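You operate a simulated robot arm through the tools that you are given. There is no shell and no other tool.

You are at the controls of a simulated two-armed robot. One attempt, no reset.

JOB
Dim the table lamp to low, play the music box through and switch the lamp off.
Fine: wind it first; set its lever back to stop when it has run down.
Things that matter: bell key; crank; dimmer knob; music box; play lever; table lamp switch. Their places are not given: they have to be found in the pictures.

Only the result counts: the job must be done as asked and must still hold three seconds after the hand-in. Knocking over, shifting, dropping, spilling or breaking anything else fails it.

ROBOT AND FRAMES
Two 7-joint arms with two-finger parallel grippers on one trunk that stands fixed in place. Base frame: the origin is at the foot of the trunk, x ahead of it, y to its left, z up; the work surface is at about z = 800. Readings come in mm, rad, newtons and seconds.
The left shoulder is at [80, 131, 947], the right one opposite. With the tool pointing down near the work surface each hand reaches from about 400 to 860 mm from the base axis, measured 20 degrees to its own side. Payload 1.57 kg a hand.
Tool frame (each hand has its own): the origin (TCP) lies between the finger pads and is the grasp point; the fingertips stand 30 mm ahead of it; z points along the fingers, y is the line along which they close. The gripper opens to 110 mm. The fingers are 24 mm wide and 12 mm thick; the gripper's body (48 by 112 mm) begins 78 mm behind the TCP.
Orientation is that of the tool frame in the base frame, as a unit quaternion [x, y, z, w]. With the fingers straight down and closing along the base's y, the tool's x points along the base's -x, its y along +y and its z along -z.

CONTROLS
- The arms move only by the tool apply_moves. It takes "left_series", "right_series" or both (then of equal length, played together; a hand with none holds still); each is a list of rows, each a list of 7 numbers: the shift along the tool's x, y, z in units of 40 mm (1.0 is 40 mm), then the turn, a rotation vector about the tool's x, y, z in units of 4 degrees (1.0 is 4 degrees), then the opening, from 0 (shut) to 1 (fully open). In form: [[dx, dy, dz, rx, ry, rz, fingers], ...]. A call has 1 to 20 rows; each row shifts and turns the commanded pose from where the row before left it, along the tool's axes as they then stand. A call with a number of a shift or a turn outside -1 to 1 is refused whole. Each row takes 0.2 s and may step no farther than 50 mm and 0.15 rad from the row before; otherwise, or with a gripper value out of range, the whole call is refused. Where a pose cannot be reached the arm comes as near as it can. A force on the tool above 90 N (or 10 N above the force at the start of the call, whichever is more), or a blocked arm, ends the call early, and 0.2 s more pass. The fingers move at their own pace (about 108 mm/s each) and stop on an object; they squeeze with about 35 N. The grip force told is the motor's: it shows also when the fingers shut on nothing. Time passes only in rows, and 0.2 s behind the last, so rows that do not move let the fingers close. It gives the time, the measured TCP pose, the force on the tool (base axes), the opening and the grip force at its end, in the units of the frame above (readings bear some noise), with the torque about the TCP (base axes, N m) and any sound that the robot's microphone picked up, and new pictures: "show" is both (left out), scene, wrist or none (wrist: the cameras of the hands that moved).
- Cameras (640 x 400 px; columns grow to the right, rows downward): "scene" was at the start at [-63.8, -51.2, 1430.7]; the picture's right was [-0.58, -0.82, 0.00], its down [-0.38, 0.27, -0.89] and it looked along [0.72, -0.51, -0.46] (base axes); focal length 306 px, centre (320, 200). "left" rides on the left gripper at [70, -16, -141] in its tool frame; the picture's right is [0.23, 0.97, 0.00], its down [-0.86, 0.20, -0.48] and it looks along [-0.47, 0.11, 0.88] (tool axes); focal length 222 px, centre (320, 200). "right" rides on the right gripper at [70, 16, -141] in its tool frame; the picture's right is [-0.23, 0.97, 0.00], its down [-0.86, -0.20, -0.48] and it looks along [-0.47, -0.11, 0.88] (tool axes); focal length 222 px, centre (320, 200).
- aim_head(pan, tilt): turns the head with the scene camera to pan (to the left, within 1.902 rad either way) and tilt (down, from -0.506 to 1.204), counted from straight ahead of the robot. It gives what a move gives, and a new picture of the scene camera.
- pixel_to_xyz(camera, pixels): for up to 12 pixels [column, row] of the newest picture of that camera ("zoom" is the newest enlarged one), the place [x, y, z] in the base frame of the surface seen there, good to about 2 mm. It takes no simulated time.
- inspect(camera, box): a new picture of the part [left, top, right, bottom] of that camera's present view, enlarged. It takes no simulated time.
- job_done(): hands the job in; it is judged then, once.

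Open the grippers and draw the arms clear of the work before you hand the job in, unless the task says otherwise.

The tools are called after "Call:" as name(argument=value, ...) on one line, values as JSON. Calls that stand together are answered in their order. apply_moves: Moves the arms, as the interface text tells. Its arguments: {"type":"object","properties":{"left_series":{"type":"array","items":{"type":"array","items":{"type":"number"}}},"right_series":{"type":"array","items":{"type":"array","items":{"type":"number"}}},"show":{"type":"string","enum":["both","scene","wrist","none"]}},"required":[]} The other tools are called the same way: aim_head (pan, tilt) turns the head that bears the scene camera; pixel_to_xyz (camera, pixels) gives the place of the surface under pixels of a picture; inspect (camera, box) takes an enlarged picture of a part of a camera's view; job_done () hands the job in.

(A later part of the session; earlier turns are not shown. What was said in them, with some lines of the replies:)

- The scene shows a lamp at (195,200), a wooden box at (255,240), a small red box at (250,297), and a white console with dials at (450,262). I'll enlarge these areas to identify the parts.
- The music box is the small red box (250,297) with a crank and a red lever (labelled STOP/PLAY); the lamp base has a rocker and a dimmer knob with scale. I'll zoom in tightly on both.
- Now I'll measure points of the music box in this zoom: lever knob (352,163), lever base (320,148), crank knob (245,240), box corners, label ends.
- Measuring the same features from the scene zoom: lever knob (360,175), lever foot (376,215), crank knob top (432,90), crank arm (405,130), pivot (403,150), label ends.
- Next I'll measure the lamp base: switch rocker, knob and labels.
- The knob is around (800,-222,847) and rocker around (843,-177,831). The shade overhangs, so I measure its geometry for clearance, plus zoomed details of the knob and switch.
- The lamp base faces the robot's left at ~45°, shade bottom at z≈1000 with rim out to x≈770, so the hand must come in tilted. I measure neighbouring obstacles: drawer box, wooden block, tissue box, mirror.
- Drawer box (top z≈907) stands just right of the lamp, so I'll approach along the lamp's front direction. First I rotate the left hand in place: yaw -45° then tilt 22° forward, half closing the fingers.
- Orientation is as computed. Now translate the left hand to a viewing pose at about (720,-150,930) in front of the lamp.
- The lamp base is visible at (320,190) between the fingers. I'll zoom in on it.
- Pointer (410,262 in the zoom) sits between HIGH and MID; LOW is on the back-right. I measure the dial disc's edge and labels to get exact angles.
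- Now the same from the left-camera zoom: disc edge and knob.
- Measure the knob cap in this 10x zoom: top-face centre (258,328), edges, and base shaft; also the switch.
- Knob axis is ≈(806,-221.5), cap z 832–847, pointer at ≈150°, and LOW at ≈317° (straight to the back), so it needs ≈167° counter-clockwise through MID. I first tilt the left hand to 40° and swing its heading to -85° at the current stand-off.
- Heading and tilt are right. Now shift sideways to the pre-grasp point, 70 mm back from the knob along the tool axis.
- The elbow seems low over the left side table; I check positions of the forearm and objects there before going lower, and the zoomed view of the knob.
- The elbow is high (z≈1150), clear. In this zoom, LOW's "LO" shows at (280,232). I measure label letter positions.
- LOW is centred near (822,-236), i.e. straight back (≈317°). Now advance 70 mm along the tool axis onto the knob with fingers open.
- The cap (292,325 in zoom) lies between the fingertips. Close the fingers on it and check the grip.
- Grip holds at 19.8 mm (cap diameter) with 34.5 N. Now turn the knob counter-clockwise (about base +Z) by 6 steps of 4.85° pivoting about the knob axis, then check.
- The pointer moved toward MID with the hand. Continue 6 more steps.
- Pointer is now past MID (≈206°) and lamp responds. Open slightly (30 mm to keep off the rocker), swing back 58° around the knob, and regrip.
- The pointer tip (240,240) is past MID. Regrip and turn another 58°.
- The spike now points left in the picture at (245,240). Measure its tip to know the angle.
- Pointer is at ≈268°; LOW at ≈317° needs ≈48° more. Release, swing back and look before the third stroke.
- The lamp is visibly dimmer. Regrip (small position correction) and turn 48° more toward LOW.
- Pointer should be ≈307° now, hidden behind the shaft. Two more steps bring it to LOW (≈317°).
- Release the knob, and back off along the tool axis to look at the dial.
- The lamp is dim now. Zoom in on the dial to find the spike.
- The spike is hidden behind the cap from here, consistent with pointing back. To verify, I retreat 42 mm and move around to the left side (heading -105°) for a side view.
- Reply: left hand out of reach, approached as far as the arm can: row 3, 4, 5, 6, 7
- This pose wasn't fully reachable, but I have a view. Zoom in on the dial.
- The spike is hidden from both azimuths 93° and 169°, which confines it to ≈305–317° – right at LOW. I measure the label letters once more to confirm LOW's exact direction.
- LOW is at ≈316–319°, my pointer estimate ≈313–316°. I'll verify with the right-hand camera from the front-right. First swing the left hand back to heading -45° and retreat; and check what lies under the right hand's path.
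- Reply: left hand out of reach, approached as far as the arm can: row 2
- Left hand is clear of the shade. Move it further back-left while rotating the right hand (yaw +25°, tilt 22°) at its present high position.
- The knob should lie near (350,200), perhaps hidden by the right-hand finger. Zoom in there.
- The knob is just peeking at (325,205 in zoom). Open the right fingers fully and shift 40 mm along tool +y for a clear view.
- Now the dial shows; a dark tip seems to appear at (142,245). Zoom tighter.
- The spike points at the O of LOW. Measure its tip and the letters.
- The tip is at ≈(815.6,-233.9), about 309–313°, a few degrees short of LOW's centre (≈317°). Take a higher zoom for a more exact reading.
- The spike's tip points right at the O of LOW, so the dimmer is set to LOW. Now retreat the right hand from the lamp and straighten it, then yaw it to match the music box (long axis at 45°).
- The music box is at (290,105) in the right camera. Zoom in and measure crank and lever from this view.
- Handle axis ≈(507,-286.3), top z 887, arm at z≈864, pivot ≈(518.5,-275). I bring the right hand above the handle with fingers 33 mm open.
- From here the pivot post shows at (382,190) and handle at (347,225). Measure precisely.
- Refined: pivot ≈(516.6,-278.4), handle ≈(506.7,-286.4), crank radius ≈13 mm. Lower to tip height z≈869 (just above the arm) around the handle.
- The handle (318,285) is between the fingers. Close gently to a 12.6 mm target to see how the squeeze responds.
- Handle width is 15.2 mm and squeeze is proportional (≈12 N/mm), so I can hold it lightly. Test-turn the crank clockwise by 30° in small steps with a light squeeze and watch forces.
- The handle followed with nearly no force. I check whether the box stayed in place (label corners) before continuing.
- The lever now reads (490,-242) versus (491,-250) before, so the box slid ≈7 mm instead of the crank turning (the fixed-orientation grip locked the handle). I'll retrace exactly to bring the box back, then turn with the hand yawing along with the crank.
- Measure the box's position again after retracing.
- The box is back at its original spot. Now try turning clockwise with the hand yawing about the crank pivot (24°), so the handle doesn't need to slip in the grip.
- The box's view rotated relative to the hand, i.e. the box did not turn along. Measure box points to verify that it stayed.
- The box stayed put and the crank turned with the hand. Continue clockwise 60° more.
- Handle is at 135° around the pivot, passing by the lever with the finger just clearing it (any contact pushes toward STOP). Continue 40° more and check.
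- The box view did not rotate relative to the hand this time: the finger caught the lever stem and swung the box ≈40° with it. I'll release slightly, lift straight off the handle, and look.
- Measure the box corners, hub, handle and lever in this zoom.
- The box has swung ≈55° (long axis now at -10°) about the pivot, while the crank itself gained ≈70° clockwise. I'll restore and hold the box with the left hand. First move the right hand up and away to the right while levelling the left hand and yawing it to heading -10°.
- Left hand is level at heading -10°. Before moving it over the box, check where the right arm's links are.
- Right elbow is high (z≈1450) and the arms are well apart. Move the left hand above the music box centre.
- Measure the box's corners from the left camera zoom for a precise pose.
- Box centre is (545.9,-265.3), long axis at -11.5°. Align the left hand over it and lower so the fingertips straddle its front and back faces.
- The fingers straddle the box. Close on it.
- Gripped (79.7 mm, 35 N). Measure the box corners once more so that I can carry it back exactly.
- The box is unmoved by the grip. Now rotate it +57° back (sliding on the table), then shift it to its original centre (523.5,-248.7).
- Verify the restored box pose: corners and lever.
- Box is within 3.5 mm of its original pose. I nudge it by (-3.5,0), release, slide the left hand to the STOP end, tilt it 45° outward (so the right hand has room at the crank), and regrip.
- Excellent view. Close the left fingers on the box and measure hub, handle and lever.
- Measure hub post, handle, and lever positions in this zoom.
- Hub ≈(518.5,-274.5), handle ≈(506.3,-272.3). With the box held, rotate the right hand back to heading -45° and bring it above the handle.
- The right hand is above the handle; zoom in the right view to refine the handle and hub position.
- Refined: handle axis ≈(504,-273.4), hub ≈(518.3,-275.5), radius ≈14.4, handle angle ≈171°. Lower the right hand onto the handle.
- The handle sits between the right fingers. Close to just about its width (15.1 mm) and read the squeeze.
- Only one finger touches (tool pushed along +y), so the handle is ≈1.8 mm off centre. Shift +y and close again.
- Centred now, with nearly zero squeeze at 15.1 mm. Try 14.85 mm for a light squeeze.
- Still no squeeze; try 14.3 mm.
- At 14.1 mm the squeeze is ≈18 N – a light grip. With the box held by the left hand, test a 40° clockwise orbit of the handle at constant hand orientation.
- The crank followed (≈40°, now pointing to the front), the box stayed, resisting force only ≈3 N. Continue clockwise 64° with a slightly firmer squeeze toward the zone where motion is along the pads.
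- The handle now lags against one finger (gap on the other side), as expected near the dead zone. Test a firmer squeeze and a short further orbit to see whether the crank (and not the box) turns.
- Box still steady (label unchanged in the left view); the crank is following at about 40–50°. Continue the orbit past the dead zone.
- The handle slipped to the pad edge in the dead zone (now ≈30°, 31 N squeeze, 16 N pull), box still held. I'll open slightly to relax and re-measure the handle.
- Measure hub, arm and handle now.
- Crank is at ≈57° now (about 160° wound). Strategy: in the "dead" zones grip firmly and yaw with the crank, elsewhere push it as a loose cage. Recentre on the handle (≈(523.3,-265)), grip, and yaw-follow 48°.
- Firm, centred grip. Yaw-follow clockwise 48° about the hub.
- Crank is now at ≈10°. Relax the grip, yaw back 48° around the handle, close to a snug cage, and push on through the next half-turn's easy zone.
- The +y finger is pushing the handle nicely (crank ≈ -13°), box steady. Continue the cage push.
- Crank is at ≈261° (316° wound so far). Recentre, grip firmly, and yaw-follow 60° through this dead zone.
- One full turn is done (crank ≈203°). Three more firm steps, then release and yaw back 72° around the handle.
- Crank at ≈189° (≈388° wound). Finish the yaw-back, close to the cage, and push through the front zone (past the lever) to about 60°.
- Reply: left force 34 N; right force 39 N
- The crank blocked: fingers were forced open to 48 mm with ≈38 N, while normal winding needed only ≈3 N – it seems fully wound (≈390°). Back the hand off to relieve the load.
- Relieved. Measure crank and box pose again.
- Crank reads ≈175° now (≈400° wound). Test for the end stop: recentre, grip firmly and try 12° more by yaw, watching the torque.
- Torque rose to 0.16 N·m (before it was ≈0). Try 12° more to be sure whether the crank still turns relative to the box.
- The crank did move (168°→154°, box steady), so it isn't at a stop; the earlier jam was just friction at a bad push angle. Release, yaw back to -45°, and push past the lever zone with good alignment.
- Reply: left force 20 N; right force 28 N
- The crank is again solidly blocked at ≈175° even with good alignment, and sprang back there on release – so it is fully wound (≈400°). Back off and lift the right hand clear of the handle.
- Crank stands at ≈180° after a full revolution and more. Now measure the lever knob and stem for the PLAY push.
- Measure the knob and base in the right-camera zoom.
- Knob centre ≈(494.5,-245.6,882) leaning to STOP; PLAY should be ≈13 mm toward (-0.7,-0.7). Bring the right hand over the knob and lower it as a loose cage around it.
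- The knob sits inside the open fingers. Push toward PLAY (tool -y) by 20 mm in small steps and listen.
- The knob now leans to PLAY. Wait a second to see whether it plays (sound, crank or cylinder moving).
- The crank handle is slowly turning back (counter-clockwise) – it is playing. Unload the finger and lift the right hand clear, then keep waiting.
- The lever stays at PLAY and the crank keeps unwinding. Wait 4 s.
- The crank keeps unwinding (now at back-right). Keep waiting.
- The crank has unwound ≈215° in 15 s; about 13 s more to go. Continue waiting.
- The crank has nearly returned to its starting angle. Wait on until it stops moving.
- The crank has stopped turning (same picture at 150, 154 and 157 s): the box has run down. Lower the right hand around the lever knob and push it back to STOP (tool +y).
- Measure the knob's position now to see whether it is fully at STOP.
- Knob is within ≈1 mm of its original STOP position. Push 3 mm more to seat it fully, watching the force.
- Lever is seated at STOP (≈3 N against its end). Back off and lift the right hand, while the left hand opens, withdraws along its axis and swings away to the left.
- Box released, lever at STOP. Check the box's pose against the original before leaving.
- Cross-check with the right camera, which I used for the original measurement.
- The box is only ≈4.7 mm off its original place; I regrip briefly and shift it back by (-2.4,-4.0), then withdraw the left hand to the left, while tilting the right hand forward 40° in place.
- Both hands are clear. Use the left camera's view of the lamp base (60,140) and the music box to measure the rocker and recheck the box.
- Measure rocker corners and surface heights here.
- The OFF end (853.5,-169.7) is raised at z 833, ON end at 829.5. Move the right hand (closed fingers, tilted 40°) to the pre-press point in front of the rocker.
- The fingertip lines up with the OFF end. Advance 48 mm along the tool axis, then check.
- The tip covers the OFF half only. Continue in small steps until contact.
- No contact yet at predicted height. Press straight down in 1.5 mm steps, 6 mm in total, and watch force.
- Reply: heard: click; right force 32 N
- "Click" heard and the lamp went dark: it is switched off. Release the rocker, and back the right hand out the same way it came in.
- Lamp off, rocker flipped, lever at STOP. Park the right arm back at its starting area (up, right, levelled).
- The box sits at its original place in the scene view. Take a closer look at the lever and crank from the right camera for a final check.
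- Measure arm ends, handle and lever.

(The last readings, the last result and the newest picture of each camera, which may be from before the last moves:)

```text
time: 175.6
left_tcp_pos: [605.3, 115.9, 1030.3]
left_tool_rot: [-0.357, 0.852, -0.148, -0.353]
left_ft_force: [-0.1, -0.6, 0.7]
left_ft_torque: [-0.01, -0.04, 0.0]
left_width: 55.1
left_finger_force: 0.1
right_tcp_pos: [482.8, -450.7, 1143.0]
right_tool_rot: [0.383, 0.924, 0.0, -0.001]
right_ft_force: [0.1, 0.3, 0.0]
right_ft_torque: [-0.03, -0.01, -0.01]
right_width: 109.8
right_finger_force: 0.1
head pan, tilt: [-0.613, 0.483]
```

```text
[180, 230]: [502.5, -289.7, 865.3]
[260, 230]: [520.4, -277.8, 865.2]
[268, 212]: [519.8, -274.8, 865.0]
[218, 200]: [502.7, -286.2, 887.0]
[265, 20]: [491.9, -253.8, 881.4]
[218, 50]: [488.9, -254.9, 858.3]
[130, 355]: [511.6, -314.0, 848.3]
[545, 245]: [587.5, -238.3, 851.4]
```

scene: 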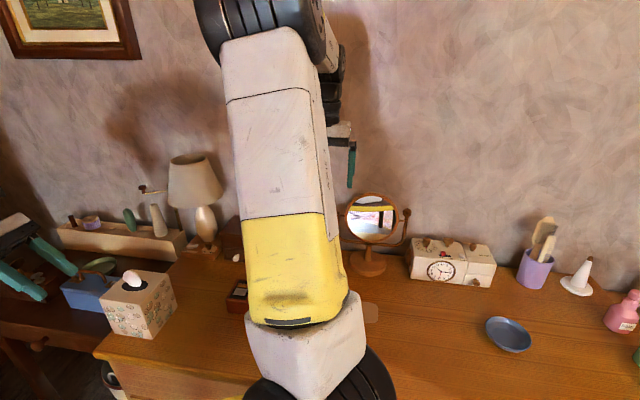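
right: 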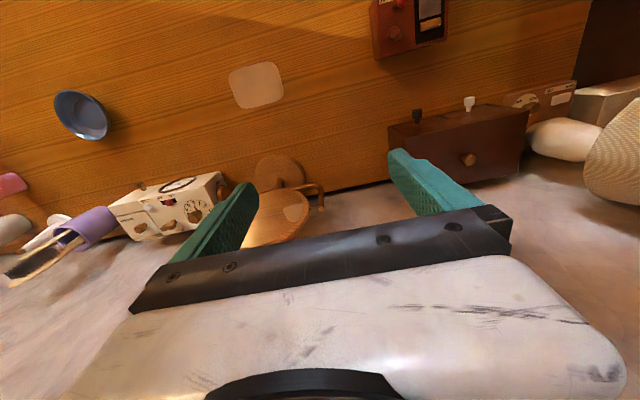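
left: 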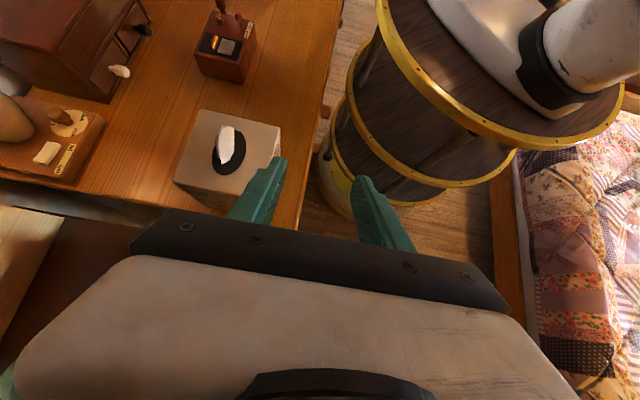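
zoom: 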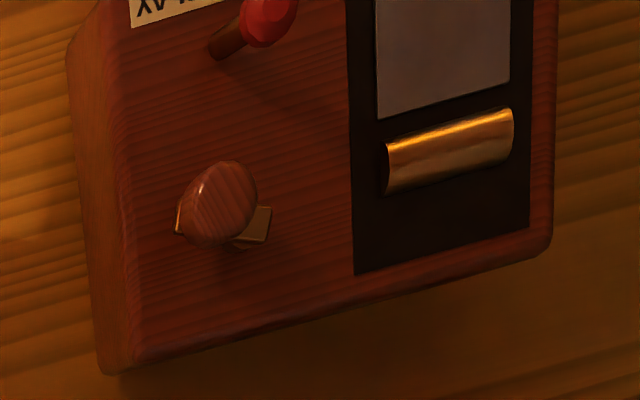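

Crank is back at its initial 216° (fully run down), lever leans to STOP, box within ≈3 mm of its original spot. Raise the left hand clear with fingers open, then take a last look.

Call:
apply_moves(left_series=[[0.48, 0.23, -0.816, 0, 0, 0, 0.5], [0.48, 0.23, -0.816, 0, 0, 0, 1], [0.48, 0.23, -0.816, 0, 0, 0, 1], [0, 0, 0, 0, 0, 0, 1]], show="both")

Call:
inspect(camera="scene", box=[0, 140, 260, 330])

Call:
inspect(camera="left", box=[0, 0, 320, 200])

```text
time: 176.6
left_tcp_pos: [605.8, 154.3, 1141.3]
left_tool_rot: [-0.357, 0.853, -0.147, -0.352]
left_ft_force: [-0.4, 0.0, 0.2]
left_ft_torque: [-0.02, -0.01, -0.02]
left_width: 110.0
left_finger_force: 0.1
right_tcp_pos: [483.1, -452.2, 1143.3]
right_tool_rot: [0.383, 0.924, 0.0, 0.001]
right_ft_force: [0.0, 0.8, -0.5]
right_ft_torque: [-0.02, -0.02, -0.02]
right_width: 109.9
right_finger_force: 0.1
head pan, tilt: [-0.613, 0.483]
```

scene: 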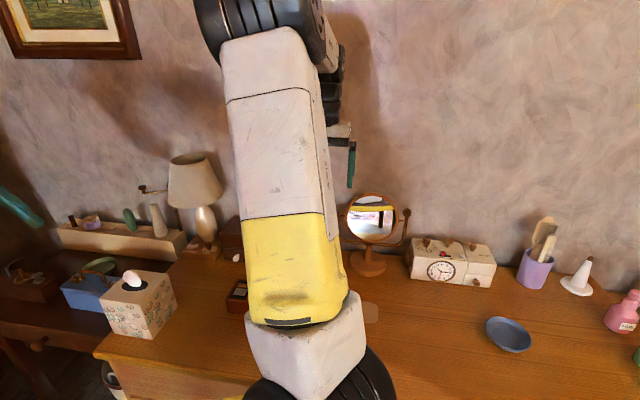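
left: 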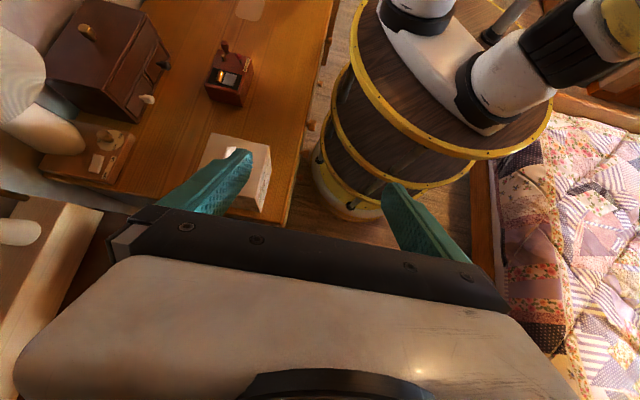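

```text
2.11 times, centred on (130, 235) of scene
```

zoom: 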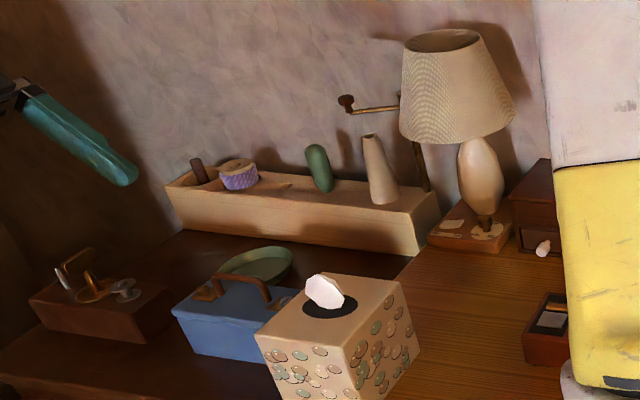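

```text
2.00 times, centred on (160, 100) of left
```

zoom: 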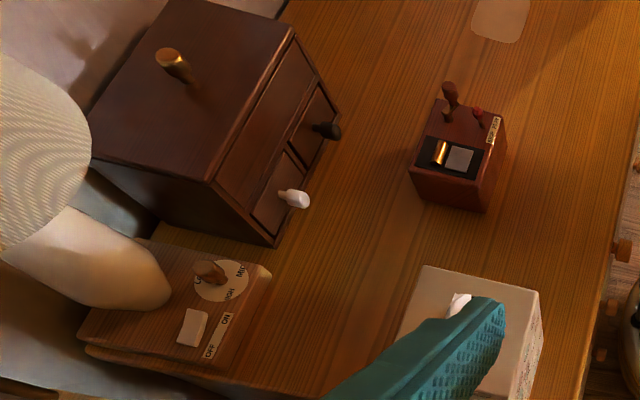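

All checks pass: the lamp is off with the dimmer at LOW, the music box has run down with its lever at STOP, and the other objects look undisturbed. Both arms are clear with open grippers, so I hand the job in.

Call:
job_done()

```text
The job is handed in.
```

I dimmed the lamp to low, wound the music box, let it run down, set its lever back to STOP and then switched the lamp off. The job is handed in. I don't know the verdict.

- **Lamp dimmer:** I turned the knob from between HIGH and MID round to LOW. A close view showed the pointer on the O of LOW.
- **Music box winding:** I wound it with its crank, a little over one turn, until the crank would go no further. The alarm clock's bell key was left alone.
- **Music box playing:** With the lever at PLAY, the crank turned itself back for about 24 seconds and stopped at its starting angle. The microphone reported no tune during this, so I judged play and run-down by the crank's motion alone.
- **Lever and lamp switch:** The lever leans fully to STOP. Pressing the rocker gave a click and the lamp went dark.

The music box is not fixed to the desk. While I was winding, a finger caught the lever and swung the box about 57°. I carried it back with the left hand and held it there for the rest of the winding. It now stands within about 3 mm of where it was.

Everything else in view looks undisturbed. Both arms are clear with their grippers open.
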